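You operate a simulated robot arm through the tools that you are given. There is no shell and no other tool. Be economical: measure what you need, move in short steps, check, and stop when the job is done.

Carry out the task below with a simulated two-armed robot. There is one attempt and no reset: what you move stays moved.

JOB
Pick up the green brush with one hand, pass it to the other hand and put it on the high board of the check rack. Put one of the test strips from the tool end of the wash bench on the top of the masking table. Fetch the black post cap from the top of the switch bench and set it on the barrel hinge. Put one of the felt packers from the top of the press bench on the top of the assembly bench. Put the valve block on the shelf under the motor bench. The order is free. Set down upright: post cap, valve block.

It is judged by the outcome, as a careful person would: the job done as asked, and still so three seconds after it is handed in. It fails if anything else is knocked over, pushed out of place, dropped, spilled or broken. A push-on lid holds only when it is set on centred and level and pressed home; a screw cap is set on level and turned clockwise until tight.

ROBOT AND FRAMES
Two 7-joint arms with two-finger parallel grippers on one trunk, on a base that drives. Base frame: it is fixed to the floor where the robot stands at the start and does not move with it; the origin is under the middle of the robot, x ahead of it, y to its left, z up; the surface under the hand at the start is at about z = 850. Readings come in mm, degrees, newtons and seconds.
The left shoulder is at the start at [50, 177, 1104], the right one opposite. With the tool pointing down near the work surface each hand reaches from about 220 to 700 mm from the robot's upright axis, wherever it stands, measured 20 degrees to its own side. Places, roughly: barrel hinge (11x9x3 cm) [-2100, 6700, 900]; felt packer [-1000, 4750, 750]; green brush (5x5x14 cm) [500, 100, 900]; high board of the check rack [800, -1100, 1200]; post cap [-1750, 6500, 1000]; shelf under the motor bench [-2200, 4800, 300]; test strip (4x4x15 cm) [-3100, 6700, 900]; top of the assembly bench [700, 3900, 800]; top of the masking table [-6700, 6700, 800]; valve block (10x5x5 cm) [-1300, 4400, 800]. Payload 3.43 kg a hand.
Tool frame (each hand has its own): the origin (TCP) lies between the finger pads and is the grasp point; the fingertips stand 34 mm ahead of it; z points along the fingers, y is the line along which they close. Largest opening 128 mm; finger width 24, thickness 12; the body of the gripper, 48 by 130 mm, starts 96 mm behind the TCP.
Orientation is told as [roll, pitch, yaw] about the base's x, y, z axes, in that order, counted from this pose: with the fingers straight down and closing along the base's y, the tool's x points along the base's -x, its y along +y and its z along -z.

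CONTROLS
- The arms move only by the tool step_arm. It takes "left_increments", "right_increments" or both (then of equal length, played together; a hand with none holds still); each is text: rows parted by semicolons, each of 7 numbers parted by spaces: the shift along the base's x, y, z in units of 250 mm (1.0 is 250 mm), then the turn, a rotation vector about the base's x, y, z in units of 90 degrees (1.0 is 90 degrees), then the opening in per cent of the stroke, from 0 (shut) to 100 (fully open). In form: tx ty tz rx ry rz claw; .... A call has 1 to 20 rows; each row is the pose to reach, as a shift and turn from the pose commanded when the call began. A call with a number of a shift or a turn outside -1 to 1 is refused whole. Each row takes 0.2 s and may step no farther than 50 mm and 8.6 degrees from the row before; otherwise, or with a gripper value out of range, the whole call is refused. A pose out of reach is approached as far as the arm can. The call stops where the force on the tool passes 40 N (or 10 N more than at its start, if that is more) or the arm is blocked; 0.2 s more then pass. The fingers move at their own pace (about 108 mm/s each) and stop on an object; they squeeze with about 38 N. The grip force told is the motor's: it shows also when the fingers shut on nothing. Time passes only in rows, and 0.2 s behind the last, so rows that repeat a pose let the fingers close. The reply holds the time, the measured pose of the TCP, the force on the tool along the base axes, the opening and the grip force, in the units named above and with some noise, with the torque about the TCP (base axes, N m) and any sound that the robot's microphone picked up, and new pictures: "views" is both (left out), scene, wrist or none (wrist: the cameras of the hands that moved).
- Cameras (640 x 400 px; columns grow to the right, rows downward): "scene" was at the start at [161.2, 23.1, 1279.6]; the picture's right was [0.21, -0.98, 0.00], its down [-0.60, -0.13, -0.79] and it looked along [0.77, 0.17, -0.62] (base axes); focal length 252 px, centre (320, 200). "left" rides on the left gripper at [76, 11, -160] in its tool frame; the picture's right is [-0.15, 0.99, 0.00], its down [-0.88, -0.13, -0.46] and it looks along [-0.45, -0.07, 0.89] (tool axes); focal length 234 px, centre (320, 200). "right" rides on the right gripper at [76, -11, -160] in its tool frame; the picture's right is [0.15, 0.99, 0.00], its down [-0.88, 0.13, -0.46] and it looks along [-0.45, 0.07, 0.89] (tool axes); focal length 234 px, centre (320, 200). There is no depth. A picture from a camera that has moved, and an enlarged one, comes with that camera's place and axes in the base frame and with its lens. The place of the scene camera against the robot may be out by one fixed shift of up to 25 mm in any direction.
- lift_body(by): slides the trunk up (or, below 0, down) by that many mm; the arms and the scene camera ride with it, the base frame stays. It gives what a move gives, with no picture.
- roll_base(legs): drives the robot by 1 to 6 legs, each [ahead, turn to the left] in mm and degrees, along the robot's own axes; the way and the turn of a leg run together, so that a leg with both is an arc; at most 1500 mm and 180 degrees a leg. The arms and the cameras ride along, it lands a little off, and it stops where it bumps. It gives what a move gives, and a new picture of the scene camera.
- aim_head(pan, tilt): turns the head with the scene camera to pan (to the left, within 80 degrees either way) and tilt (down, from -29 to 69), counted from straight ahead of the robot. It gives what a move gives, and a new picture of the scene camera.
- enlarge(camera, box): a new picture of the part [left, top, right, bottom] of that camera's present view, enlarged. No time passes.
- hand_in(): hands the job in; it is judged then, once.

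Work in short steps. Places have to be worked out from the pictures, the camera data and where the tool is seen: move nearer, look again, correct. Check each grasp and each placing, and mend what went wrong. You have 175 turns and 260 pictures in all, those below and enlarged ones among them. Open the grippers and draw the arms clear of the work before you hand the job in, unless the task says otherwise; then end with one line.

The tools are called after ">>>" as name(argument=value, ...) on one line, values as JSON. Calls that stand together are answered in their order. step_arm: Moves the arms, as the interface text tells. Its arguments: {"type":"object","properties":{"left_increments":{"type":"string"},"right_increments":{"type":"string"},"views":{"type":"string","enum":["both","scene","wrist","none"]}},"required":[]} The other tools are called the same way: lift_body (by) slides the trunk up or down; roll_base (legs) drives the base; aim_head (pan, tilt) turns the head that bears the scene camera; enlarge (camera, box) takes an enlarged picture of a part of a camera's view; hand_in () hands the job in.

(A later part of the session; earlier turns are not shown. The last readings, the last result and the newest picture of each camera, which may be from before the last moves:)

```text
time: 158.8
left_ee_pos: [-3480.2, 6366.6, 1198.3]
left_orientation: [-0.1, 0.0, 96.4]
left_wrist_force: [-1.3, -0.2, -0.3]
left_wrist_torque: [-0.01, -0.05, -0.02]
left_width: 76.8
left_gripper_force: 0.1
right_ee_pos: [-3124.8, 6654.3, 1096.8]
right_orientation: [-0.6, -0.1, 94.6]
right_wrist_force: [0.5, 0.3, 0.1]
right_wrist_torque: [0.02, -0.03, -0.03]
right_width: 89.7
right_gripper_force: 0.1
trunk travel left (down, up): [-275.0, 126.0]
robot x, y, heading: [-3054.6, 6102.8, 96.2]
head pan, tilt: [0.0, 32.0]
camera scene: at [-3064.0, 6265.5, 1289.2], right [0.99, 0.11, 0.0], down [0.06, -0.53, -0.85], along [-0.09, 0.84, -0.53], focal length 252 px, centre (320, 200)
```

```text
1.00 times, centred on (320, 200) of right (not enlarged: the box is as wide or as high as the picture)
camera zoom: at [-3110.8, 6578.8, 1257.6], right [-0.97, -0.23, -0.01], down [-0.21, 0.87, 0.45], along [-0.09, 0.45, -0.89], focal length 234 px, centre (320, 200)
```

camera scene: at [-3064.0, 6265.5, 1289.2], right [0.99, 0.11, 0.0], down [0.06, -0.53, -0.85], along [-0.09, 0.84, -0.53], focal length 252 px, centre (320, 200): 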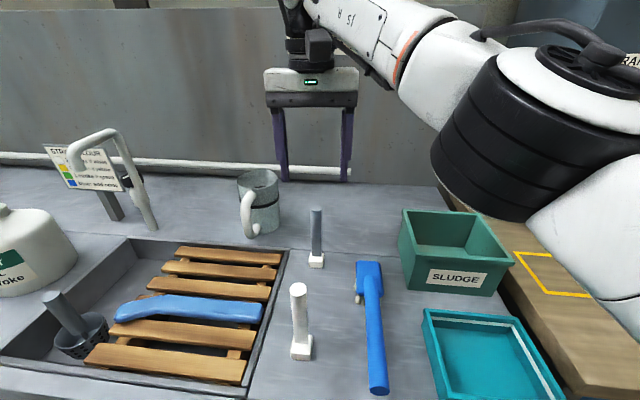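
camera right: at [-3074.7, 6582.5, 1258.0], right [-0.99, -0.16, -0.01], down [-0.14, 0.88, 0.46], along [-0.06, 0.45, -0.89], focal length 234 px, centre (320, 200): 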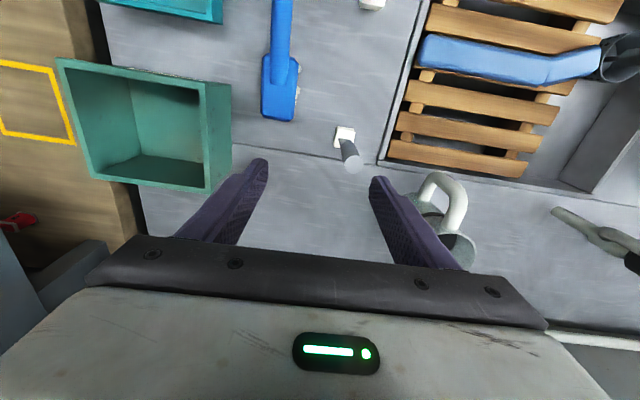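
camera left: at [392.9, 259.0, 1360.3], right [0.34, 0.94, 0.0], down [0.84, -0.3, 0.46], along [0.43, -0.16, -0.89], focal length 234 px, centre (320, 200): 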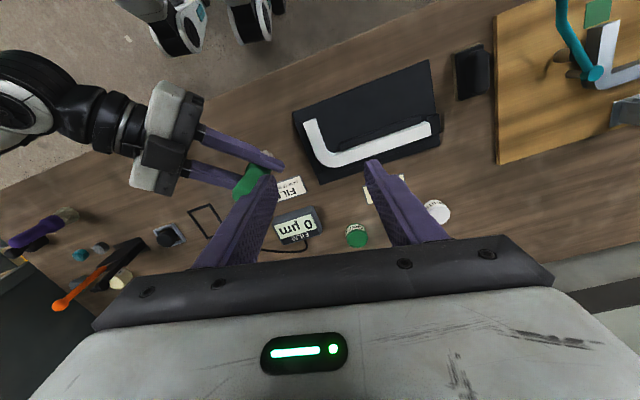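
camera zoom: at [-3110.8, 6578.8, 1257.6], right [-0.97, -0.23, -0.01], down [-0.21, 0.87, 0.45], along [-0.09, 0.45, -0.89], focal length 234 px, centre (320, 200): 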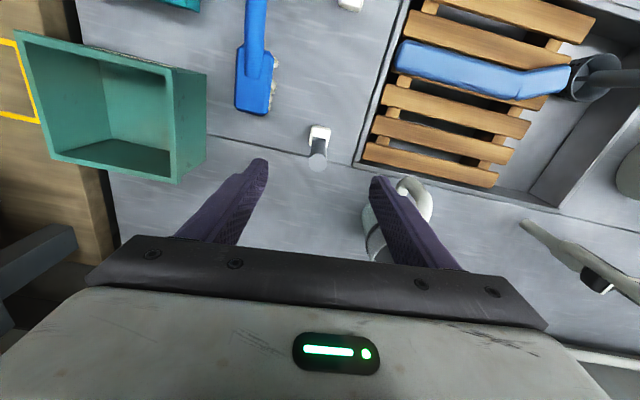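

Strip is at [−3121, 6660], between the fingers. Descend to z≈965 and grip.

>>> step_arm(right_increments="0.014 0.022 -0.16 0 0 0 70; 0.014 0.022 -0.34 0 0 0 70; 0.014 0.022 -0.528 0 0 0 70; 0.014 0.022 -0.528 0 0 0 70; 0.014 0.022 -0.528 0 0 0 0; 0.014 0.022 -0.528 0 0 0 0; 0.014 0.022 -0.528 0 0 0 0; 0.014 0.022 -0.528 0 0 0 0")

```text
time: 160.7
left_ee_pos: [-3479.0, 6365.8, 1199.9]
left_orientation: [0.0, -0.2, 96.4]
left_wrist_force: [-0.7, -0.2, 0.4]
left_wrist_torque: [0.02, -0.04, 0.01]
left_width: 76.5
left_gripper_force: 0.0
right_ee_pos: [-3122.7, 6658.6, 965.4]
right_orientation: [-0.5, 0.0, 94.7]
right_wrist_force: [-1.1, -1.2, 0.7]
right_wrist_torque: [-0.01, -0.03, 0.01]
right_width: 20.9
right_gripper_force: 37.9
trunk travel left (down, up): [-275.0, 126.0]
robot x, y, heading: [-3052.3, 6101.6, 96.2]
head pan, tilt: [0.0, 32.0]
camera scene: at [-3063.5, 6265.9, 1289.1], right [0.99, 0.11, 0.0], down [0.06, -0.53, -0.85], along [-0.09, 0.84, -0.53], focal length 252 px, centre (320, 200)
camera right: at [-3108.1, 6584.8, 1125.5], right [-0.97, -0.23, -0.01], down [-0.21, 0.87, 0.45], along [-0.09, 0.44, -0.89], focal length 234 px, centre (320, 200)
```

scene: 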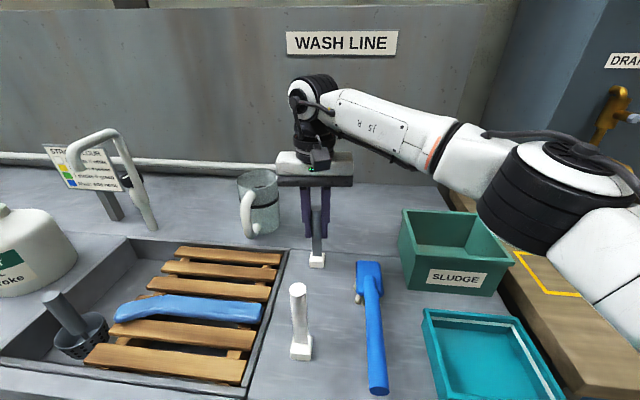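
right: 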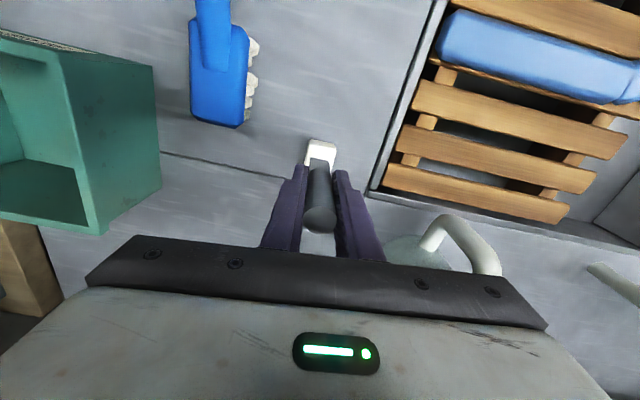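

Gripped (21 mm). Lift by arm and trunk, then back off from the bench.

>>> step_arm(right_increments="0 0 0.1 0 0 0 0; 0 0 0.22 0 0 0 0; 0 0 0.34 0 0 0 0; 0 0 0.44 0 0 0 0; 0 0 0.44 0 0 0 0", views="none")

>>> lift_body(by=110)

>>> roll_base(legs=[[-350, 0]])

```text
time: 161.8
left_ee_pos: [-3478.2, 6366.0, 1198.1]
left_orientation: [0.0, -0.1, 96.3]
left_wrist_force: [0.4, 0.8, -0.6]
left_wrist_torque: [0.03, 0.01, -0.01]
left_width: 76.8
left_gripper_force: 0.0
right_ee_pos: [-3121.1, 6660.5, 1074.6]
right_orientation: [-0.7, 0.0, 94.8]
right_wrist_force: [0.4, -0.2, -0.2]
right_wrist_torque: [0.0, 0.0, 0.0]
right_width: 20.8
right_gripper_force: 37.8
trunk travel left (down, up): [-275.0, 126.0]
robot x, y, heading: [-3053.1, 6104.8, 96.3]
head pan, tilt: [0.0, 32.0]
```

```text
time: 163.3
left_ee_pos: [-3479.5, 6367.0, 1308.9]
left_orientation: [0.0, -0.1, 96.4]
left_wrist_force: [0.5, -0.5, 0.5]
left_wrist_torque: [0.02, 0.03, 0.01]
left_width: 76.6
left_gripper_force: 0.0
right_ee_pos: [-3122.9, 6660.5, 1184.5]
right_orientation: [-0.6, 0.1, 94.7]
right_wrist_force: [0.5, -0.2, 0.4]
right_wrist_torque: [0.0, 0.0, 0.01]
right_width: 20.8
right_gripper_force: 37.8
trunk travel left (down, up): [-385.0, 16.0]
robot x, y, heading: [-3055.0, 6106.3, 96.3]
head pan, tilt: [0.0, 32.0]
```

```text
time: 165.6
left_ee_pos: [-3440.9, 6010.4, 1309.5]
left_orientation: [0.0, -0.2, 97.2]
left_wrist_force: [-0.3, 0.0, 0.3]
left_wrist_torque: [-0.01, 0.03, 0.0]
left_width: 76.8
left_gripper_force: 0.0
right_ee_pos: [-3089.5, 6311.4, 1184.9]
right_orientation: [-0.6, -0.1, 95.5]
right_wrist_force: [0.0, 0.2, 0.2]
right_wrist_torque: [0.01, 0.01, 0.03]
right_width: 21.0
right_gripper_force: 37.6
trunk travel left (down, up): [-385.0, 16.0]
robot x, y, heading: [-3009.7, 5750.9, 97.0]
head pan, tilt: [0.0, 32.0]
camera scene: at [-3024.4, 5916.1, 1399.2], right [0.99, 0.12, 0.0], down [0.07, -0.53, -0.85], along [-0.11, 0.84, -0.53], focal length 252 px, centre (320, 200)
```

scene: 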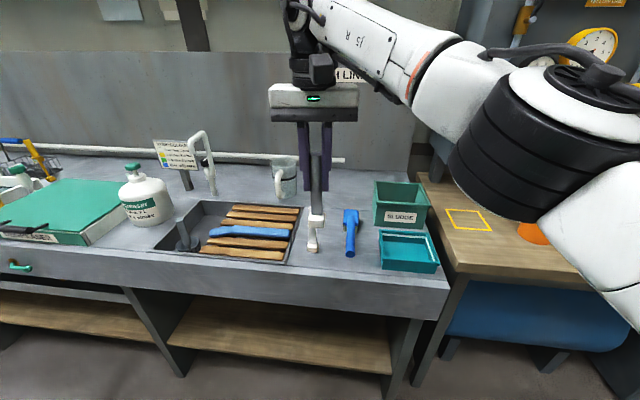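

Secure. Turn west and look at the route to the masking table.

>>> roll_base(legs=[[0, 83]])

>>> aim_head(pan=0, tilt=12)

```text
time: 169.6
left_ee_pos: [-3302.3, 5344.4, 1309.9]
left_orientation: [0.1, 0.0, -177.2]
left_wrist_force: [-0.4, -0.3, 0.5]
left_wrist_torque: [0.02, 0.01, -0.02]
left_width: 76.8
left_gripper_force: 0.0
right_ee_pos: [-3573.6, 5720.3, 1183.9]
right_orientation: [-0.7, 0.1, -178.8]
right_wrist_force: [-0.5, 0.0, -0.8]
right_wrist_torque: [0.01, -0.03, 0.02]
right_width: 20.8
right_gripper_force: 37.8
trunk travel left (down, up): [-385.0, 16.0]
robot x, y, heading: [-3014.7, 5755.9, -177.4]
head pan, tilt: [0.0, 32.0]
camera scene: at [-3164.0, 5750.6, 1399.2], right [-0.05, 1.0, 0.0], down [0.53, 0.03, -0.85], along [-0.85, -0.04, -0.53], focal length 252 px, centre (320, 200)
```

scene: 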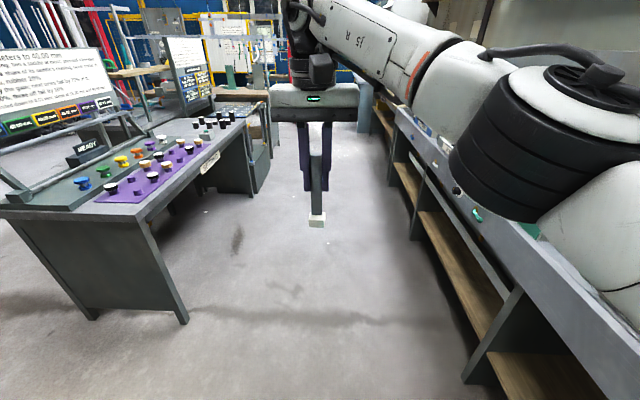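

```text
time: 170.4
left_ee_pos: [-3302.4, 5344.7, 1309.7]
left_orientation: [0.0, 0.0, -177.2]
left_wrist_force: [-0.3, 0.3, 0.3]
left_wrist_torque: [0.0, -0.01, -0.02]
left_width: 76.8
left_gripper_force: 0.0
right_ee_pos: [-3574.6, 5719.8, 1184.3]
right_orientation: [-0.6, 0.1, -178.9]
right_wrist_force: [-0.7, -0.5, 0.3]
right_wrist_torque: [0.0, 0.01, 0.02]
right_width: 20.9
right_gripper_force: 37.8
trunk travel left (down, up): [-385.0, 16.0]
robot x, y, heading: [-3010.7, 5756.7, -177.4]
head pan, tilt: [0.0, 12.0]
camera scene: at [-3167.8, 5750.6, 1431.3], right [-0.05, 1.0, 0.0], down [0.21, 0.01, -0.98], along [-0.98, -0.05, -0.21], focal length 252 px, centre (320, 200)
```

scene: 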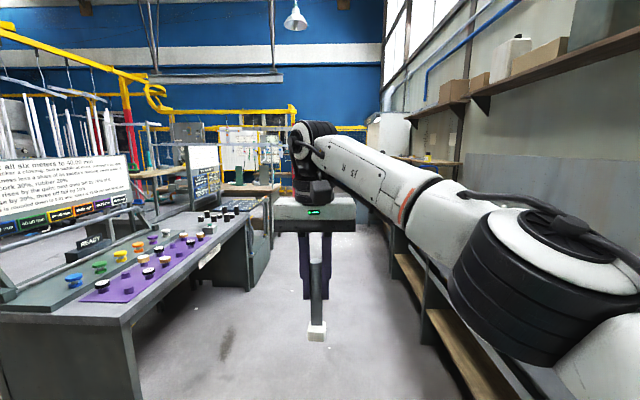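

A board on the left bench seems to speak of packer materials; read it enlarged.

>>> enlarge(camera="scene", box=[0, 140, 160, 240])

>>> enlarge(camera="scene", box=[60, 200, 260, 310])

```text
4.00 times, centred on (80, 190) of scene
camera zoom: at [-3167.8, 5750.6, 1431.3], right [-0.05, 1.0, 0.0], down [0.21, 0.01, -0.98], along [-0.98, -0.05, -0.21], focal length 1007 px, centre (1280, 240)
```

zoom: 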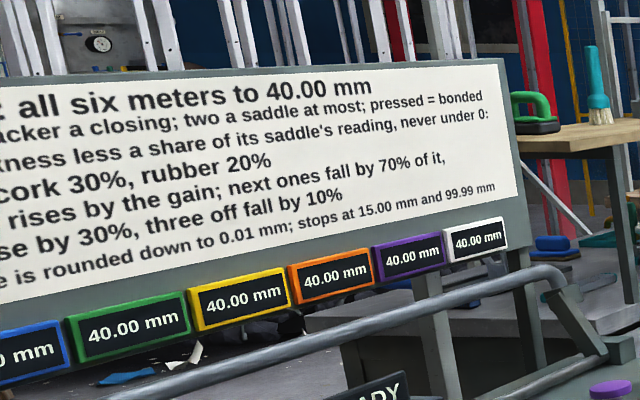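

```text
3.20 times, centred on (160, 255) of scene
camera zoom: at [-3167.8, 5750.6, 1431.3], right [-0.05, 1.0, 0.0], down [0.21, 0.01, -0.98], along [-0.98, -0.05, -0.21], focal length 805 px, centre (832, 24)
```

zoom: 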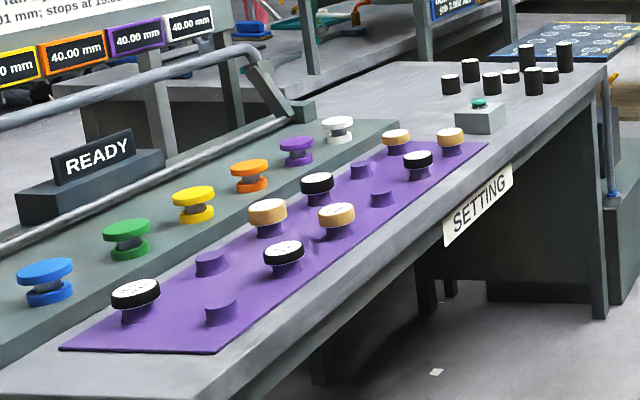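

That settles it: packers are the thickness-labelled discs (cork tan, rubber black, felt white), so the white discs on the press bench are the felt packers. The corridor is clear; drive west.

>>> roll_base(legs=[[0, -3], [1500, 0], [1200, 0]])

```text
time: 184.1
left_ee_pos: [-6060.7, 5419.0, 1309.2]
left_orientation: [0.1, 0.0, 179.2]
left_wrist_force: [0.1, -0.4, -0.3]
left_wrist_torque: [0.0, -0.02, 0.0]
left_width: 77.0
left_gripper_force: 0.1
right_ee_pos: [-6310.4, 5809.0, 1183.8]
right_orientation: [-0.5, 0.0, 177.6]
right_wrist_force: [-0.7, -0.4, 0.0]
right_wrist_torque: [0.0, 0.0, 0.01]
right_width: 20.7
right_gripper_force: 37.6
trunk travel left (down, up): [-385.0, 16.0]
robot x, y, heading: [-5745.3, 5811.3, 179.3]
head pan, tilt: [0.0, 12.0]
camera scene: at [-5903.5, 5815.9, 1431.4], right [0.01, 1.0, 0.0], down [0.21, 0.0, -0.98], along [-0.98, 0.01, -0.21], focal length 252 px, centre (320, 200)
```

scene: 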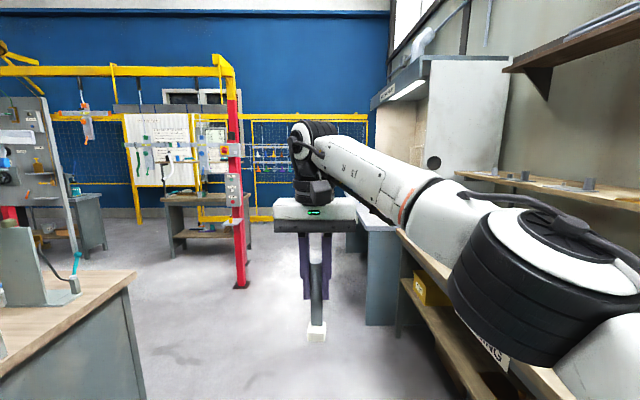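

Drive on to x≈−6580 and turn to face the masking table.

>>> roll_base(legs=[[850, 0], [0, -90]])

>>> aim_head(pan=0, tilt=30)

```text
time: 192.5
left_ee_pos: [-6973.4, 6141.7, 1308.9]
left_orientation: [0.0, 0.0, 87.9]
left_wrist_force: [-0.7, -0.1, -0.5]
left_wrist_torque: [-0.02, 0.01, 0.03]
left_width: 76.6
left_gripper_force: 0.1
right_ee_pos: [-6576.4, 6380.2, 1184.4]
right_orientation: [-0.6, -0.1, 86.3]
right_wrist_force: [0.4, 0.5, -0.3]
right_wrist_torque: [-0.01, -0.02, 0.01]
right_width: 21.1
right_gripper_force: 38.5
trunk travel left (down, up): [-385.0, 16.0]
robot x, y, heading: [-6594.7, 5822.3, 87.9]
head pan, tilt: [0.0, 12.0]
camera scene: at [-6577.3, 5986.0, 1431.4], right [1.0, -0.04, 0.0], down [-0.01, -0.21, -0.98], along [0.04, 0.98, -0.21], focal length 252 px, centre (320, 200)
```

scene: 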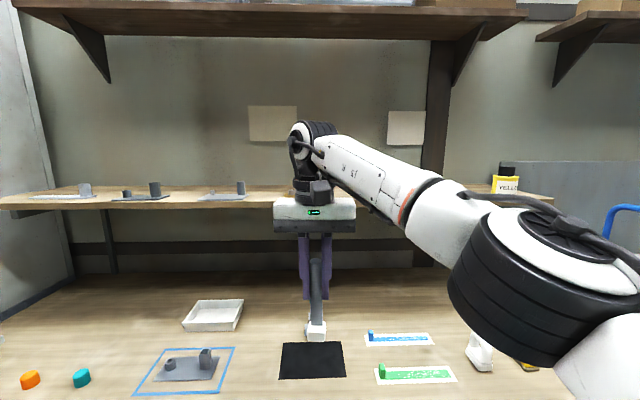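

```text
time: 193.3
left_ee_pos: [-6973.5, 6140.0, 1309.9]
left_orientation: [0.0, 0.1, 87.9]
left_wrist_force: [-0.2, 0.6, 0.0]
left_wrist_torque: [-0.04, 0.0, 0.0]
left_width: 76.7
left_gripper_force: 0.1
right_ee_pos: [-6577.3, 6381.1, 1185.0]
right_orientation: [-0.6, -0.1, 86.3]
right_wrist_force: [-0.3, 0.6, -1.1]
right_wrist_torque: [0.01, -0.05, -0.01]
right_width: 20.5
right_gripper_force: 37.8
trunk travel left (down, up): [-385.0, 16.0]
robot x, y, heading: [-6590.7, 5816.5, 87.9]
head pan, tilt: [0.0, 30.0]
camera scene: at [-6577.6, 5983.1, 1402.4], right [1.0, -0.04, 0.0], down [-0.02, -0.5, -0.87], along [0.03, 0.87, -0.5], focal length 252 px, centre (320, 200)
```

scene: 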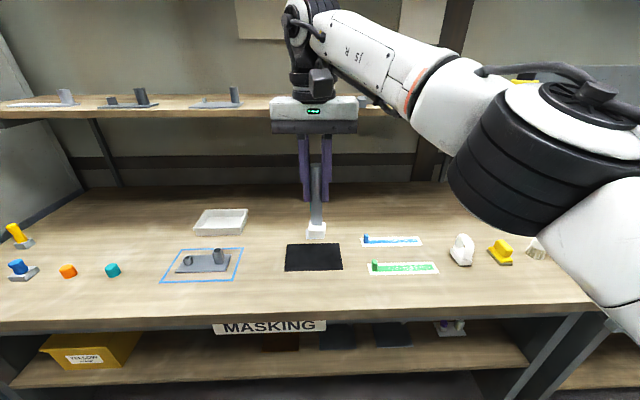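

Free strip at the table's front centre (x≈−6577, y≈6460). Drive 90 mm closer and lower the trunk.

>>> roll_base(legs=[[90, 0]])

>>> lift_body(by=-110)

>>> step_arm(right_increments="0 0 -0.18 0 0 0 0; 0 0 -0.3 0 0 0 0; 0 0 -0.3 0 0 0 0")

```text
time: 194.4
left_ee_pos: [-6969.6, 6232.3, 1310.2]
left_orientation: [0.0, 0.0, 87.9]
left_wrist_force: [-1.3, -0.5, -0.1]
left_wrist_torque: [-0.03, -0.03, 0.02]
left_width: 76.9
left_gripper_force: 0.2
right_ee_pos: [-6571.9, 6471.6, 1184.4]
right_orientation: [-0.6, -0.1, 86.2]
right_wrist_force: [-0.2, 0.4, -1.6]
right_wrist_torque: [0.0, -0.02, 0.02]
right_width: 20.9
right_gripper_force: 37.9
trunk travel left (down, up): [-385.0, 16.0]
robot x, y, heading: [-6585.9, 5911.3, 87.7]
head pan, tilt: [0.0, 30.0]
camera scene: at [-6574.0, 6074.6, 1402.2], right [1.0, -0.04, 0.0], down [-0.02, -0.5, -0.87], along [0.03, 0.87, -0.5], focal length 252 px, centre (320, 200)
```

scene: 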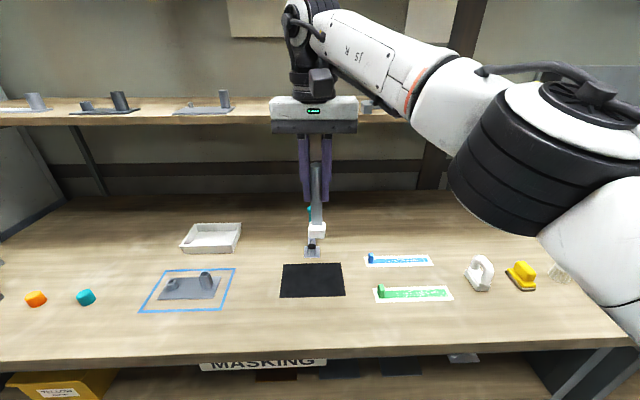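

```text
time: 195.8
left_ee_pos: [-6970.3, 6232.8, 1198.7]
left_orientation: [0.0, -0.1, 87.9]
left_wrist_force: [0.7, 0.0, 0.8]
left_wrist_torque: [0.02, 0.03, 0.02]
left_width: 77.0
left_gripper_force: 0.1
right_ee_pos: [-6572.3, 6470.6, 1074.6]
right_orientation: [-0.7, 0.0, 86.2]
right_wrist_force: [-0.6, 0.1, -0.7]
right_wrist_torque: [-0.03, 0.0, -0.01]
right_width: 20.9
right_gripper_force: 38.2
trunk travel left (down, up): [-275.0, 126.0]
robot x, y, heading: [-6586.2, 5908.2, 87.8]
head pan, tilt: [0.0, 30.0]
```

```text
time: 196.6
left_ee_pos: [-6969.4, 6232.2, 1200.2]
left_orientation: [0.0, 0.0, 88.0]
left_wrist_force: [-0.1, 0.1, -0.1]
left_wrist_torque: [-0.01, 0.0, -0.01]
left_width: 77.0
left_gripper_force: 0.1
right_ee_pos: [-6570.7, 6472.1, 997.9]
right_orientation: [-0.7, 0.0, 86.2]
right_wrist_force: [0.0, 0.3, -1.4]
right_wrist_torque: [-0.01, -0.01, 0.03]
right_width: 20.7
right_gripper_force: 38.5
trunk travel left (down, up): [-275.0, 126.0]
robot x, y, heading: [-6588.8, 5908.1, 87.8]
head pan, tilt: [0.0, 30.0]
camera scene: at [-6574.0, 6073.7, 1292.3], right [1.0, -0.04, 0.0], down [-0.02, -0.5, -0.87], along [0.03, 0.87, -0.5], focal length 252 px, centre (320, 200)
camera right: at [-6568.3, 6395.0, 1157.8], right [-1.0, -0.08, -0.01], down [-0.08, 0.89, 0.45], along [-0.03, 0.45, -0.89], focal length 234 px, centre (320, 200)
```

scene: 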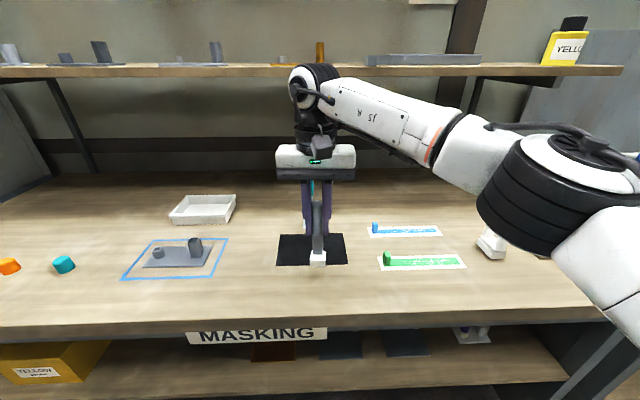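
right: 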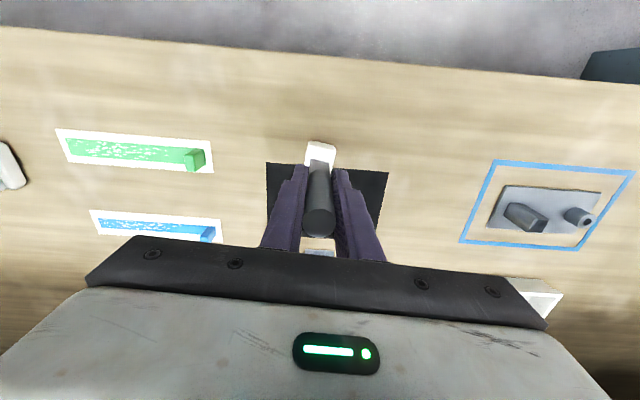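

Placement spot is clear (mat begins at y≈6507). Lower gently, watching the force.

>>> step_arm(right_increments="0 -0.06 -0.06 0 0 0 0; 0 -0.06 -0.12 0 0 0 0; 0 -0.06 -0.16 0 0 0 0; 0 -0.06 -0.18 0 0 0 0; 0 -0.06 -0.2 0 0 0 0; 0 -0.06 -0.2 0 0 0 0", views="wrist")

```text
time: 198.0
left_ee_pos: [-6969.5, 6229.3, 1201.7]
left_orientation: [0.1, -0.2, 87.9]
left_wrist_force: [0.1, -0.4, -0.4]
left_wrist_torque: [-0.02, 0.02, 0.0]
left_width: 76.7
left_gripper_force: 0.0
right_ee_pos: [-6572.7, 6456.2, 954.2]
right_orientation: [-0.5, -0.6, 86.2]
right_wrist_force: [3.1, 0.4, 33.2]
right_wrist_torque: [0.17, -0.04, -0.03]
right_width: 20.8
right_gripper_force: 37.9
trunk travel left (down, up): [-275.0, 126.0]
robot x, y, heading: [-6587.3, 5907.9, 87.7]
head pan, tilt: [0.0, 30.0]
camera right: at [-6570.1, 6378.2, 1113.3], right [-1.0, -0.08, -0.01], down [-0.08, 0.88, 0.46], along [-0.03, 0.46, -0.89], focal length 234 px, centre (320, 200)
```

right: 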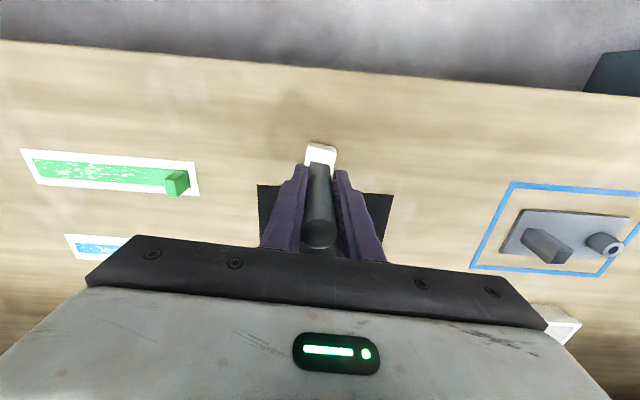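

On the table (33 N). Ease up, release, and rise.

>>> step_arm(right_increments="0 0 0.02 0 0 0 0; 0 0 0.03 0 0 0 0; 0 0 0.03 0 0 0 15; 0 0 0.03 0 0 0 35; 0 0 0.03 0 0 0 45; 0 0 0.18 0 0 0 45; 0 0 0.36 0 0 0 45; 0 0 0.54 0 0 0 45; 0 0 0.72 0 0 0 45; 0 0 0.72 0 0 0 45")

```text
time: 200.2
left_ee_pos: [-6969.5, 6232.4, 1198.9]
left_orientation: [0.0, -0.1, 87.9]
left_wrist_force: [0.0, -1.0, 0.1]
left_wrist_torque: [0.01, 0.01, 0.02]
left_width: 76.6
left_gripper_force: 0.1
right_ee_pos: [-6554.4, 6457.6, 1127.0]
right_orientation: [0.0, 0.7, 84.4]
right_wrist_force: [-0.4, -0.4, 0.5]
right_wrist_torque: [0.01, -0.03, -0.04]
right_width: 57.8
right_gripper_force: 0.2
right hand out of reach, approached as far as the arm can: row 9, 10
trunk travel left (down, up): [-275.0, 126.0]
robot x, y, heading: [-6586.7, 5907.8, 87.6]
head pan, tilt: [0.0, 30.0]
camera scene: at [-6573.9, 6073.9, 1292.3], right [1.0, -0.04, 0.0], down [-0.02, -0.5, -0.87], along [0.03, 0.87, -0.5], focal length 252 px, centre (320, 200)
camera right: at [-6552.7, 6384.3, 1288.2], right [-1.0, -0.05, 0.0], down [-0.04, 0.89, 0.45], along [-0.03, 0.44, -0.9], focal length 234 px, centre (320, 200)
```

scene: 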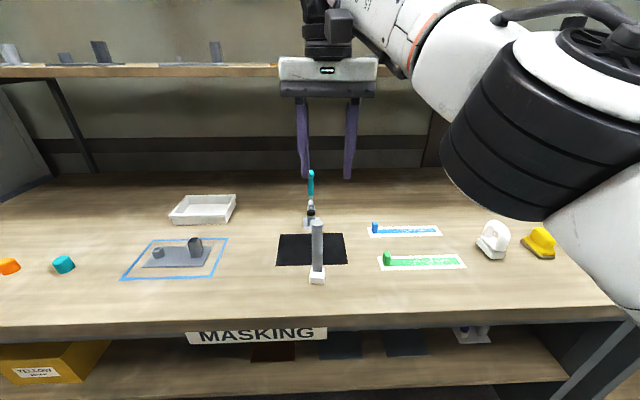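
right: 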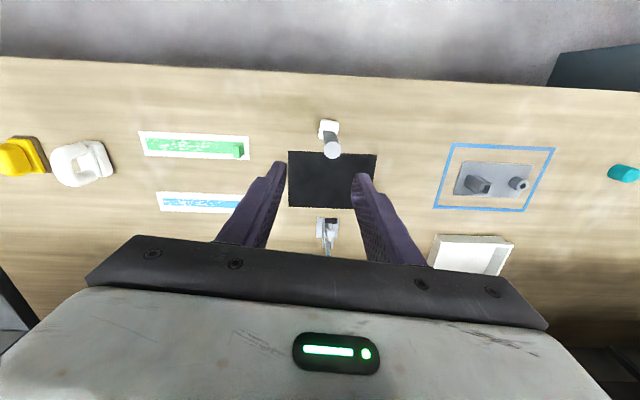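

Test strip is standing on the masking table. Back off and return east to x≈−3450, then look south for the gap to the west side of the press bench.

>>> roll_base(legs=[[-150, 0], [0, -88], [1500, 0], [1500, 0], [150, 0], [0, -70]])

>>> aim_head(pan=0, tilt=20)

```text
time: 223.6
left_ee_pos: [-2943.8, 5583.4, 1199.8]
left_orientation: [0.0, -0.2, -68.7]
left_wrist_force: [-0.6, -0.1, 0.5]
left_wrist_torque: [-0.02, -0.03, 0.01]
left_width: 76.7
left_gripper_force: 0.0
right_ee_pos: [-3234.5, 5210.5, 1131.6]
right_orientation: [0.3, 0.1, -72.1]
right_wrist_force: [-0.4, -0.5, -0.7]
right_wrist_torque: [0.01, 0.02, 0.0]
right_width: 57.4
right_gripper_force: 0.2
trunk travel left (down, up): [-275.0, 126.0]
robot x, y, heading: [-3425.0, 5728.3, -69.0]
head pan, tilt: [0.0, 30.0]
camera scene: at [-3359.2, 5583.9, 1292.3], right [-0.93, -0.36, 0.0], down [-0.18, 0.47, -0.87], along [0.31, -0.81, -0.5], focal length 252 px, centre (320, 200)
```

scene: 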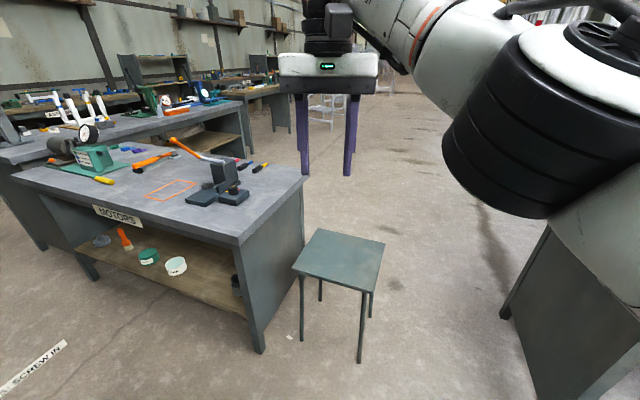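

```text
time: 224.3
left_ee_pos: [-2944.0, 5585.0, 1199.3]
left_orientation: [0.1, -0.1, -68.7]
left_wrist_force: [0.2, 0.0, 0.2]
left_wrist_torque: [-0.02, 0.01, -0.02]
left_width: 76.8
left_gripper_force: 0.1
right_ee_pos: [-3235.6, 5209.7, 1131.4]
right_orientation: [0.5, 0.2, -72.4]
right_wrist_force: [-0.5, -0.1, 0.1]
right_wrist_torque: [-0.01, 0.02, -0.03]
right_width: 57.7
right_gripper_force: 0.1
trunk travel left (down, up): [-275.0, 126.0]
robot x, y, heading: [-3423.3, 5728.3, -68.7]
head pan, tilt: [0.0, 20.0]
camera scene: at [-3358.2, 5581.4, 1308.3], right [-0.93, -0.36, 0.0], down [-0.12, 0.32, -0.94], along [0.34, -0.88, -0.34], focal length 252 px, centre (320, 200)
```

scene: 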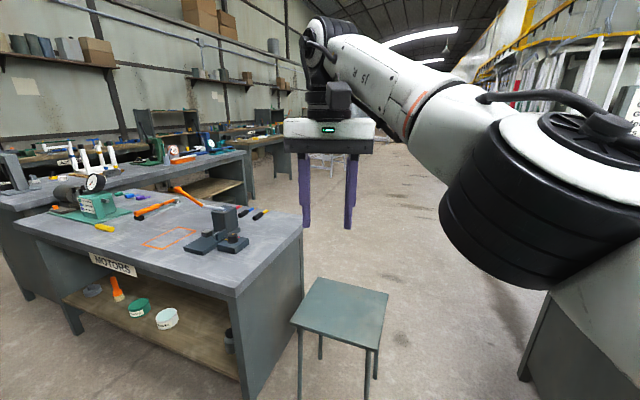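

The motor bench shelf is open on the north side too. To reach the valve block I must pass between the stool (x −3303…−2985) and the setting bench; look right to measure that gap.

>>> aim_head(pan=-45, tilt=35)

```text
time: 225.5
left_ee_pos: [-2945.0, 5584.6, 1199.4]
left_orientation: [0.0, -0.2, -68.7]
left_wrist_force: [0.4, -0.3, 0.6]
left_wrist_torque: [0.0, -0.01, 0.01]
left_width: 76.7
left_gripper_force: 0.1
right_ee_pos: [-3236.0, 5211.4, 1132.2]
right_orientation: [0.4, 0.1, -72.4]
right_wrist_force: [0.3, 0.1, 0.4]
right_wrist_torque: [-0.01, -0.01, 0.02]
right_width: 57.5
right_gripper_force: 0.1
trunk travel left (down, up): [-275.0, 126.0]
robot x, y, heading: [-3425.1, 5727.4, -68.6]
head pan, tilt: [-45.0, 35.0]
camera scene: at [-3427.4, 5587.6, 1284.5], right [-0.92, 0.4, 0.0], down [0.23, 0.52, -0.82], along [-0.33, -0.75, -0.57], focal length 252 px, centre (320, 200)
```

scene: 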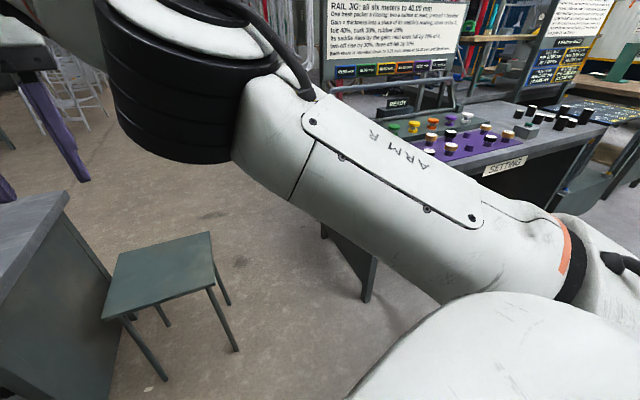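

The board confirms "felt 40%, cork 30%, rubber 20%": felt packers are the white discs. The stool gap is too tight for my elbows, so I'll do the packer first (north aisle, keeping clear of the plank at x≈−1900), and reach the valve later by the open floor from the south.

>>> roll_base(legs=[[0, 82.6], [1500, 0], [0, -14], [450, 0], [0, -9], [1230, 0]])

```text
time: 246.2
left_ee_pos: [78.3, 6382.9, 1200.3]
left_orientation: [-0.1, -0.1, -7.1]
left_wrist_force: [0.1, -0.2, -0.8]
left_wrist_torque: [0.01, 0.0, 0.02]
left_width: 76.8
left_gripper_force: 0.2
right_ee_pos: [269.5, 5949.6, 1132.3]
right_orientation: [0.4, 0.2, -10.6]
right_wrist_force: [-0.1, 0.9, 0.3]
right_wrist_torque: [0.0, 0.01, 0.01]
right_width: 58.0
right_gripper_force: 0.0
trunk travel left (down, up): [-275.0, 126.0]
robot x, y, heading: [-279.0, 6022.8, -7.1]
head pan, tilt: [-45.0, 35.0]
camera scene: at [-146.6, 5956.0, 1284.5], right [-0.79, -0.62, 0.0], down [-0.35, 0.45, -0.82], along [0.5, -0.65, -0.57], focal length 252 px, centre (320, 200)
```

scene: 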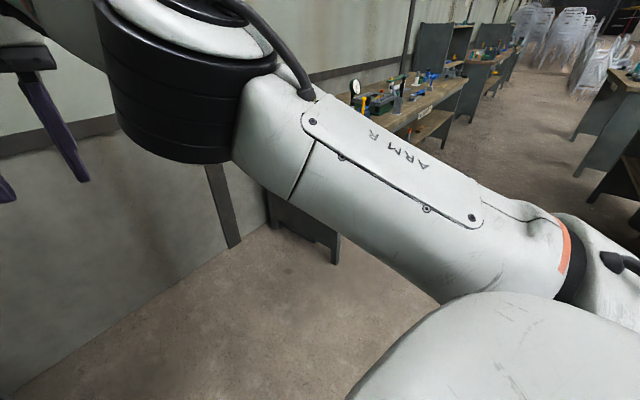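

Now south along the press bench's end and turn to face it.

>>> roll_base(legs=[[0, -83], [1130, 0], [0, -90], [110, 0]])

>>> aim_head(pan=0, tilt=40)

```text
time: 260.2
left_ee_pos: [-631.9, 4476.9, 1199.3]
left_orientation: [0.0, 0.0, -178.2]
left_wrist_force: [-0.1, 0.2, -1.4]
left_wrist_torque: [0.0, -0.01, -0.03]
left_width: 77.0
left_gripper_force: 0.1
right_ee_pos: [-886.9, 4877.9, 1131.8]
right_orientation: [0.4, 0.1, 178.1]
right_wrist_force: [0.2, 0.4, -0.3]
right_wrist_torque: [-0.02, -0.02, 0.02]
right_width: 57.6
right_gripper_force: 0.1
trunk travel left (down, up): [-275.0, 126.0]
robot x, y, heading: [-335.5, 4881.0, -178.0]
head pan, tilt: [-45.0, 35.0]
camera scene: at [-461.9, 4944.9, 1284.4], right [0.69, 0.73, 0.0], down [0.42, -0.39, -0.82], along [-0.6, 0.56, -0.57], focal length 252 px, centre (320, 200)
```

scene: 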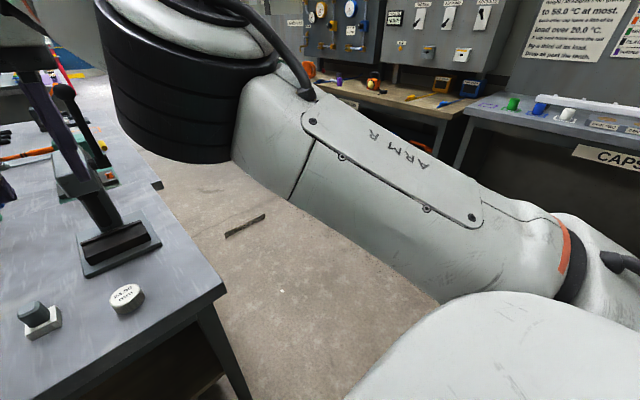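

```text
time: 261.4
left_ee_pos: [-630.8, 4477.3, 1199.8]
left_orientation: [0.0, -0.2, -178.2]
left_wrist_force: [0.0, -0.7, -0.1]
left_wrist_torque: [0.01, -0.02, 0.0]
left_width: 76.8
left_gripper_force: 0.1
right_ee_pos: [-887.3, 4877.6, 1133.1]
right_orientation: [0.5, 0.1, 178.1]
right_wrist_force: [0.7, 0.0, -0.4]
right_wrist_torque: [0.01, -0.01, -0.03]
right_width: 57.6
right_gripper_force: 0.1
trunk travel left (down, up): [-275.0, 126.0]
robot x, y, heading: [-335.4, 4879.8, -178.4]
head pan, tilt: [0.0, 40.0]
camera scene: at [-481.8, 4882.0, 1277.0], right [-0.03, 1.0, 0.0], down [0.64, 0.02, -0.77], along [-0.77, -0.02, -0.64], focal length 252 px, centre (320, 200)
```

scene: 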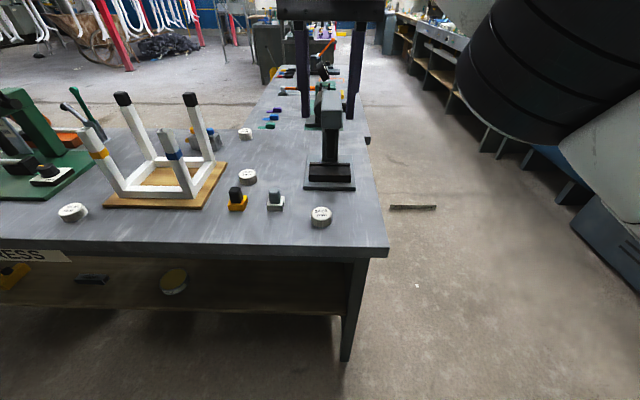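

Disc "24.90" is at ≈[−1000, 4871]. The grey press's lever tip is near [−1107, 4945, 1170], so I'll tilt the hand 25° to keep the wrist away. Drive 60 mm nearer, tilt and look.

>>> roll_base(legs=[[60, 0]])

>>> step_arm(right_increments="0.06 0 -0.1 -0.003 0.093 0 100; 0.06 0 -0.2 -0.006 0.185 0 100; 0.06 0 -0.3 -0.01 0.277 0 100; 0.06 0 -0.42 -0.01 0.277 0 100; 0.06 0 -0.56 -0.01 0.277 0 100; 0.06 0 -0.7 -0.01 0.277 0 100; 0.06 0 -0.7 -0.01 0.277 0 100")

```text
time: 262.3
left_ee_pos: [-690.7, 4476.1, 1199.2]
left_orientation: [0.0, 0.0, -178.2]
left_wrist_force: [-1.0, 1.6, -0.8]
left_wrist_torque: [0.02, -0.02, 0.01]
left_width: 76.8
left_gripper_force: 0.1
right_ee_pos: [-946.5, 4875.7, 1132.4]
right_orientation: [0.5, 0.2, 178.0]
right_wrist_force: [-0.7, -0.8, 0.6]
right_wrist_torque: [-0.03, -0.05, 0.03]
right_width: 57.7
right_gripper_force: 0.0
trunk travel left (down, up): [-275.0, 126.0]
robot x, y, heading: [-391.7, 4879.6, -178.2]
head pan, tilt: [0.0, 40.0]
camera scene: at [-542.3, 4880.1, 1276.8], right [-0.03, 1.0, 0.0], down [0.64, 0.02, -0.77], along [-0.77, -0.02, -0.64], focal length 252 px, centre (320, 200)
```

scene: 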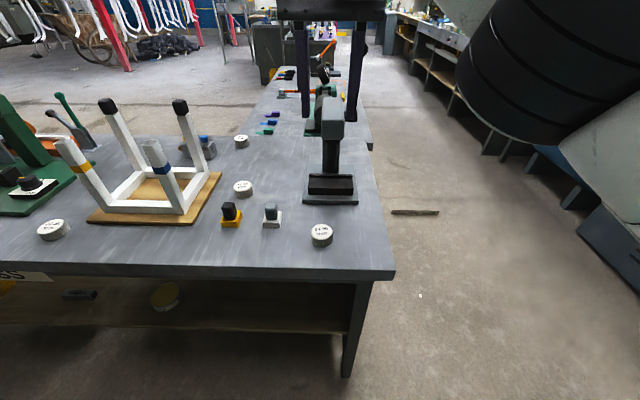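

```text
time: 263.9
left_ee_pos: [-691.8, 4476.7, 1199.0]
left_orientation: [0.0, -0.1, -178.2]
left_wrist_force: [0.3, 0.0, -0.1]
left_wrist_torque: [0.0, -0.05, -0.04]
left_width: 76.8
left_gripper_force: 0.0
right_ee_pos: [-929.2, 4876.1, 955.3]
right_orientation: [2.3, -24.8, 177.7]
right_wrist_force: [-0.4, 0.2, 0.6]
right_wrist_torque: [0.01, -0.01, 0.05]
right_width: 127.7
right_gripper_force: 0.0
trunk travel left (down, up): [-275.0, 126.0]
robot x, y, heading: [-394.2, 4876.4, -178.4]
head pan, tilt: [0.0, 40.0]
camera scene: at [-541.5, 4880.2, 1277.0], right [-0.03, 1.0, 0.0], down [0.64, 0.02, -0.77], along [-0.77, -0.02, -0.64], focal length 252 px, centre (320, 200)
camera right: at [-795.7, 4887.8, 1070.1], right [0.11, -0.99, -0.02], down [-0.61, -0.09, 0.79], along [-0.78, -0.07, -0.62], focal length 234 px, centre (320, 200)
```

scene: 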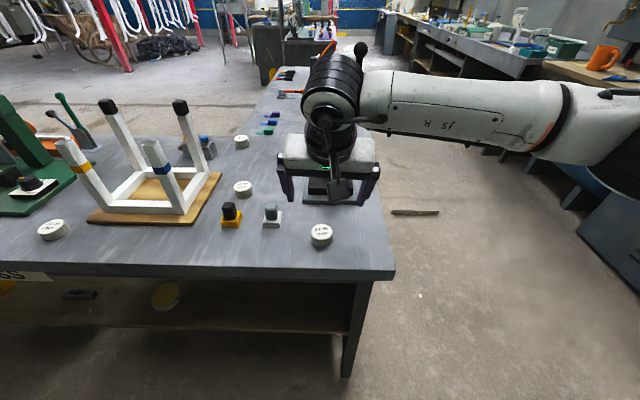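
right: 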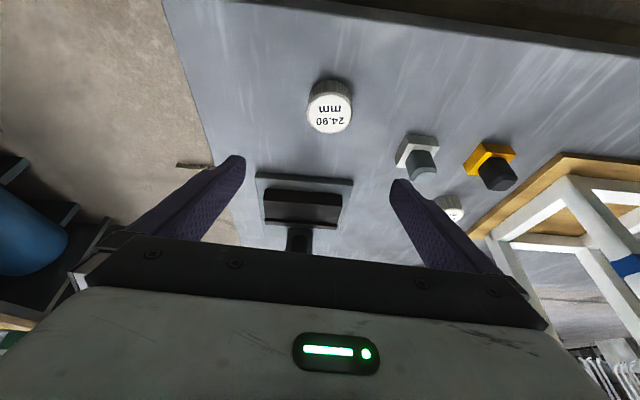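

Wrist camera puts the disc at [−963, 4865]. Move down toward it to z≈825 and check.

>>> step_arm(right_increments="-0.03 -0.044 -0.14 0 0 0 100; -0.06 -0.044 -0.28 0 0 0 100; -0.092 -0.044 -0.42 0 0 0 100; -0.092 -0.044 -0.52 0 0 0 100; -0.092 -0.044 -0.52 0 0 0 100")

```text
time: 264.8
left_ee_pos: [-689.4, 4476.4, 1199.8]
left_orientation: [0.0, 0.0, -178.2]
left_wrist_force: [-0.8, 0.2, 0.5]
left_wrist_torque: [0.0, -0.05, -0.01]
left_width: 76.7
left_gripper_force: 0.0
right_ee_pos: [-951.6, 4864.6, 858.3]
right_orientation: [2.3, -25.0, 177.6]
right_wrist_force: [13.5, 2.2, 15.7]
right_wrist_torque: [1.17, -0.48, -0.92]
right_width: 128.0
right_gripper_force: 0.1
trunk travel left (down, up): [-275.0, 126.0]
robot x, y, heading: [-390.9, 4883.0, -178.6]
head pan, tilt: [0.0, 40.0]
stopped in row 4 (right hand): the force on the tool passed its limit at 60 N (the readings are from after the stop); the commanded pose is now the measured one
camera scene: at [-540.2, 4880.4, 1277.4], right [-0.03, 1.0, 0.0], down [0.64, 0.02, -0.77], along [-0.77, -0.02, -0.64], focal length 252 px, centre (320, 200)
camera right: at [-817.8, 4875.6, 971.5], right [0.11, -0.99, -0.03], down [-0.61, -0.09, 0.79], along [-0.79, -0.07, -0.61], focal length 234 px, centre (320, 200)
```

scene: 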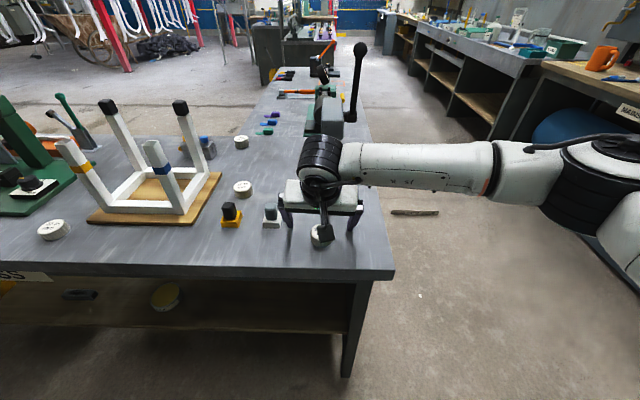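
right: 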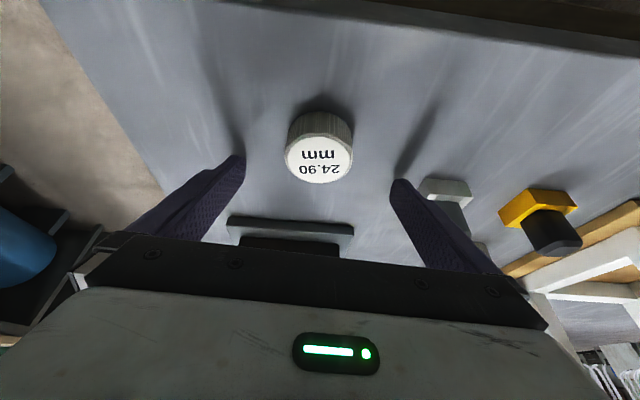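

The fingers touched the bench: its top is at z≈820 (not 763), which puts the disc at [−931, 4867], top ≈845. Raise a little, level the hand, shift, and close on it.

>>> step_arm(right_increments="0 0 0.08 0 0 0 100; 0.06 0.005 0.1 0.013 0 0 100; 0.126 0.01 0.1 0.0256 0 0 100; 0.126 0.01 0.05 0.0256 0 0 100; 0.126 0.01 0.02 0.0256 0 0 100; 0.126 0.01 0.012 0.0256 0 0 100; 0.126 0.01 0.012 0.0256 0 0 0; 0.126 0.01 0.012 0.0256 0 0 0; 0.126 0.01 0.012 0.0256 0 0 0")

```text
time: 266.8
left_ee_pos: [-690.1, 4475.7, 1199.1]
left_orientation: [0.0, 0.0, -178.2]
left_wrist_force: [0.9, 0.5, -0.5]
left_wrist_torque: [0.01, -0.02, -0.03]
left_width: 76.8
left_gripper_force: 0.0
right_ee_pos: [-922.3, 4867.7, 858.8]
right_orientation: [-0.4, -25.1, 178.9]
right_wrist_force: [-0.9, 0.4, -0.1]
right_wrist_torque: [-0.03, -0.01, -0.03]
right_width: 47.7
right_gripper_force: 37.9
trunk travel left (down, up): [-275.0, 126.0]
robot x, y, heading: [-395.3, 4878.9, -178.4]
head pan, tilt: [0.0, 40.0]
camera scene: at [-541.6, 4880.3, 1276.9], right [-0.03, 1.0, 0.0], down [0.64, 0.02, -0.77], along [-0.77, -0.02, -0.64], focal length 252 px, centre (320, 200)
camera right: at [-788.1, 4874.6, 972.0], right [0.11, -0.99, -0.07], down [-0.61, -0.12, 0.79], along [-0.79, -0.04, -0.62], focal length 234 px, centre (320, 200)
```

scene: 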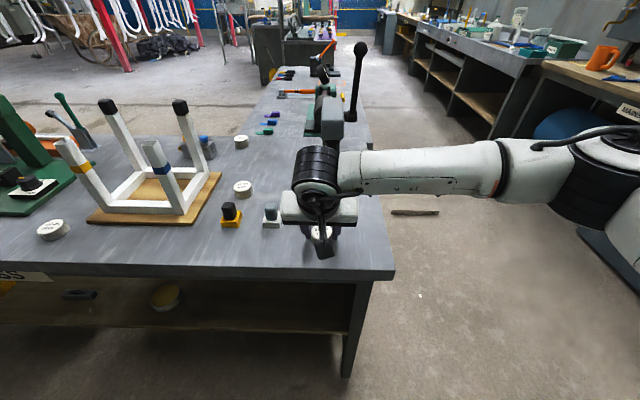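
right: 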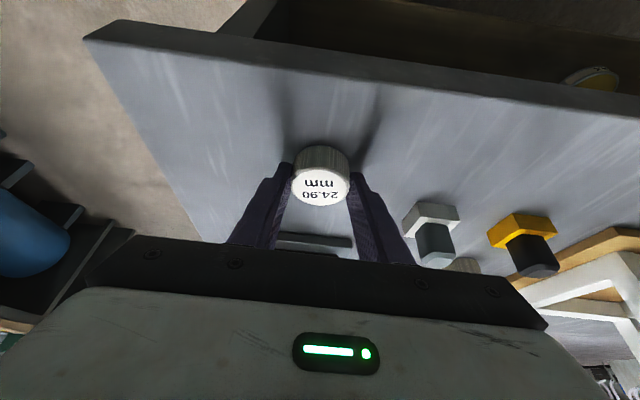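

Disc gripped (48 mm). Lift, back off, and drive to the assembly bench facing east near y≈3450.

>>> step_arm(right_increments="0 0 0.16 0 0 0 0; 0.05 0 0.34 0 0 0 0; 0.1 0 0.52 0 0 0 0; 0.15 0 0.7 0 0 0 0; 0.2 0 0.86 0 0 0 0; 0.2 0 0.86 0 0 0 0", views="none")

>>> roll_base(legs=[[-270, 0], [0, 90], [1420, 0], [0, 88]])

```text
time: 268.2
left_ee_pos: [-690.2, 4476.2, 1199.6]
left_orientation: [0.1, 0.0, -178.2]
left_wrist_force: [0.7, 0.2, -0.1]
left_wrist_torque: [0.03, -0.03, 0.01]
left_width: 76.8
left_gripper_force: 0.1
right_ee_pos: [-872.3, 4869.0, 1074.0]
right_orientation: [-0.4, -25.1, 178.7]
right_wrist_force: [-0.4, -0.1, -1.0]
right_wrist_torque: [-0.01, -0.01, -0.01]
right_width: 47.7
right_gripper_force: 37.7
trunk travel left (down, up): [-275.0, 126.0]
robot x, y, heading: [-390.6, 4881.6, -178.2]
head pan, tilt: [0.0, 40.0]
```

```text
time: 284.6
left_ee_pos: [253.4, 3852.2, 1199.6]
left_orientation: [-0.1, 0.0, 2.0]
left_wrist_force: [0.3, 0.0, 1.2]
left_wrist_torque: [0.03, 0.0, 0.03]
left_width: 76.8
left_gripper_force: 0.1
right_ee_pos: [436.8, 3459.8, 1072.7]
right_orientation: [-0.4, -25.1, -1.1]
right_wrist_force: [-0.5, -0.6, -1.2]
right_wrist_torque: [0.02, 0.0, 0.03]
right_width: 47.4
right_gripper_force: 38.4
trunk travel left (down, up): [-275.0, 126.0]
robot x, y, heading: [-43.5, 3450.7, 1.9]
head pan, tilt: [0.0, 40.0]
camera scene: at [119.6, 3456.8, 1277.0], right [0.03, -1.0, 0.0], down [-0.64, -0.02, -0.77], along [0.77, 0.03, -0.64], focal length 252 px, centre (320, 200)
```

scene: 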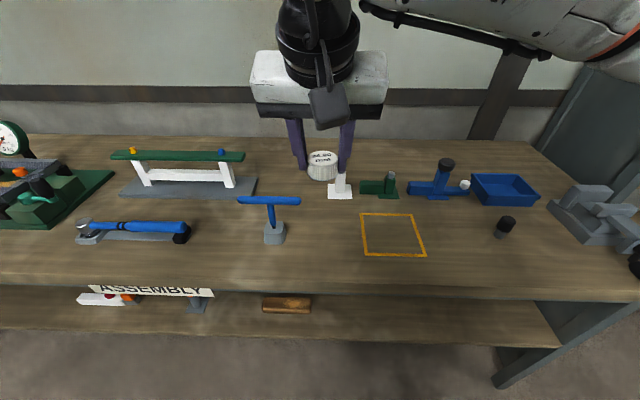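

Free spot on the assembly bench at ≈[480, 3445]. Move over it and descend to z≈890 for a check.

>>> step_arm(right_increments="0.06 -0.03 -0.15 0 0 0 0; 0.13 -0.06 -0.3 0 0 0 0; 0.13 -0.06 -0.46 0 0 0 0; 0.13 -0.06 -0.62 0 0 0 0; 0.13 -0.06 -0.73 0 0 0 0; 0.13 -0.06 -0.73 0 0 0 0")

```text
time: 285.9
left_ee_pos: [252.9, 3851.8, 1199.5]
left_orientation: [0.0, 0.0, 2.0]
left_wrist_force: [0.1, -1.2, 0.3]
left_wrist_torque: [0.0, -0.01, -0.03]
left_width: 76.7
left_gripper_force: 0.1
right_ee_pos: [469.6, 3439.8, 888.5]
right_orientation: [-0.5, -25.1, -1.1]
right_wrist_force: [0.0, 0.0, -0.7]
right_wrist_torque: [0.0, 0.01, 0.0]
right_width: 47.4
right_gripper_force: 38.6
trunk travel left (down, up): [-275.0, 126.0]
robot x, y, heading: [-41.7, 3449.4, 2.2]
head pan, tilt: [0.0, 40.0]
camera scene: at [119.6, 3456.7, 1277.0], right [0.03, -1.0, 0.0], down [-0.64, -0.02, -0.77], along [0.77, 0.03, -0.64], focal length 252 px, centre (320, 200)
camera right: at [331.2, 3432.8, 1003.1], right [-0.11, 0.99, -0.07], down [0.61, 0.12, 0.79], along [0.79, 0.05, -0.61], focal length 234 px, centre (320, 200)
```

scene: 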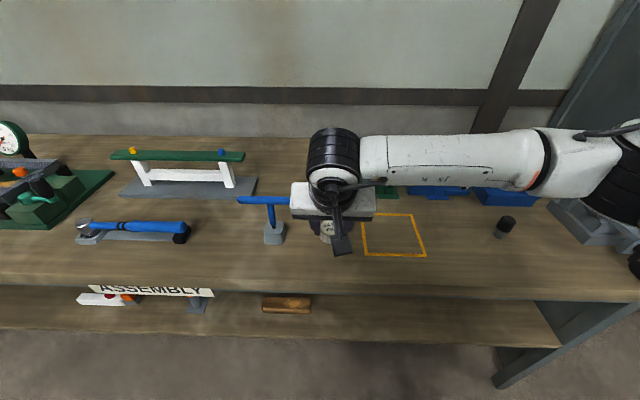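
right: 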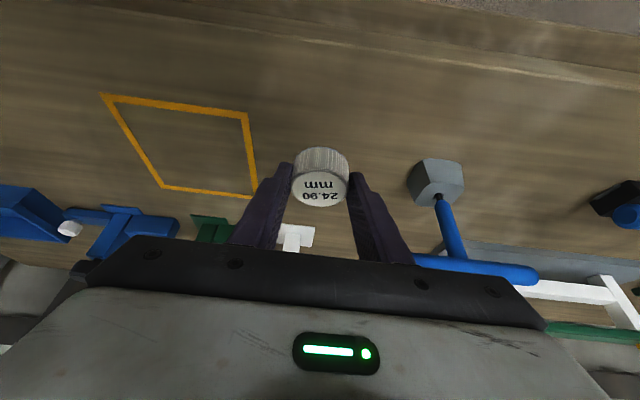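

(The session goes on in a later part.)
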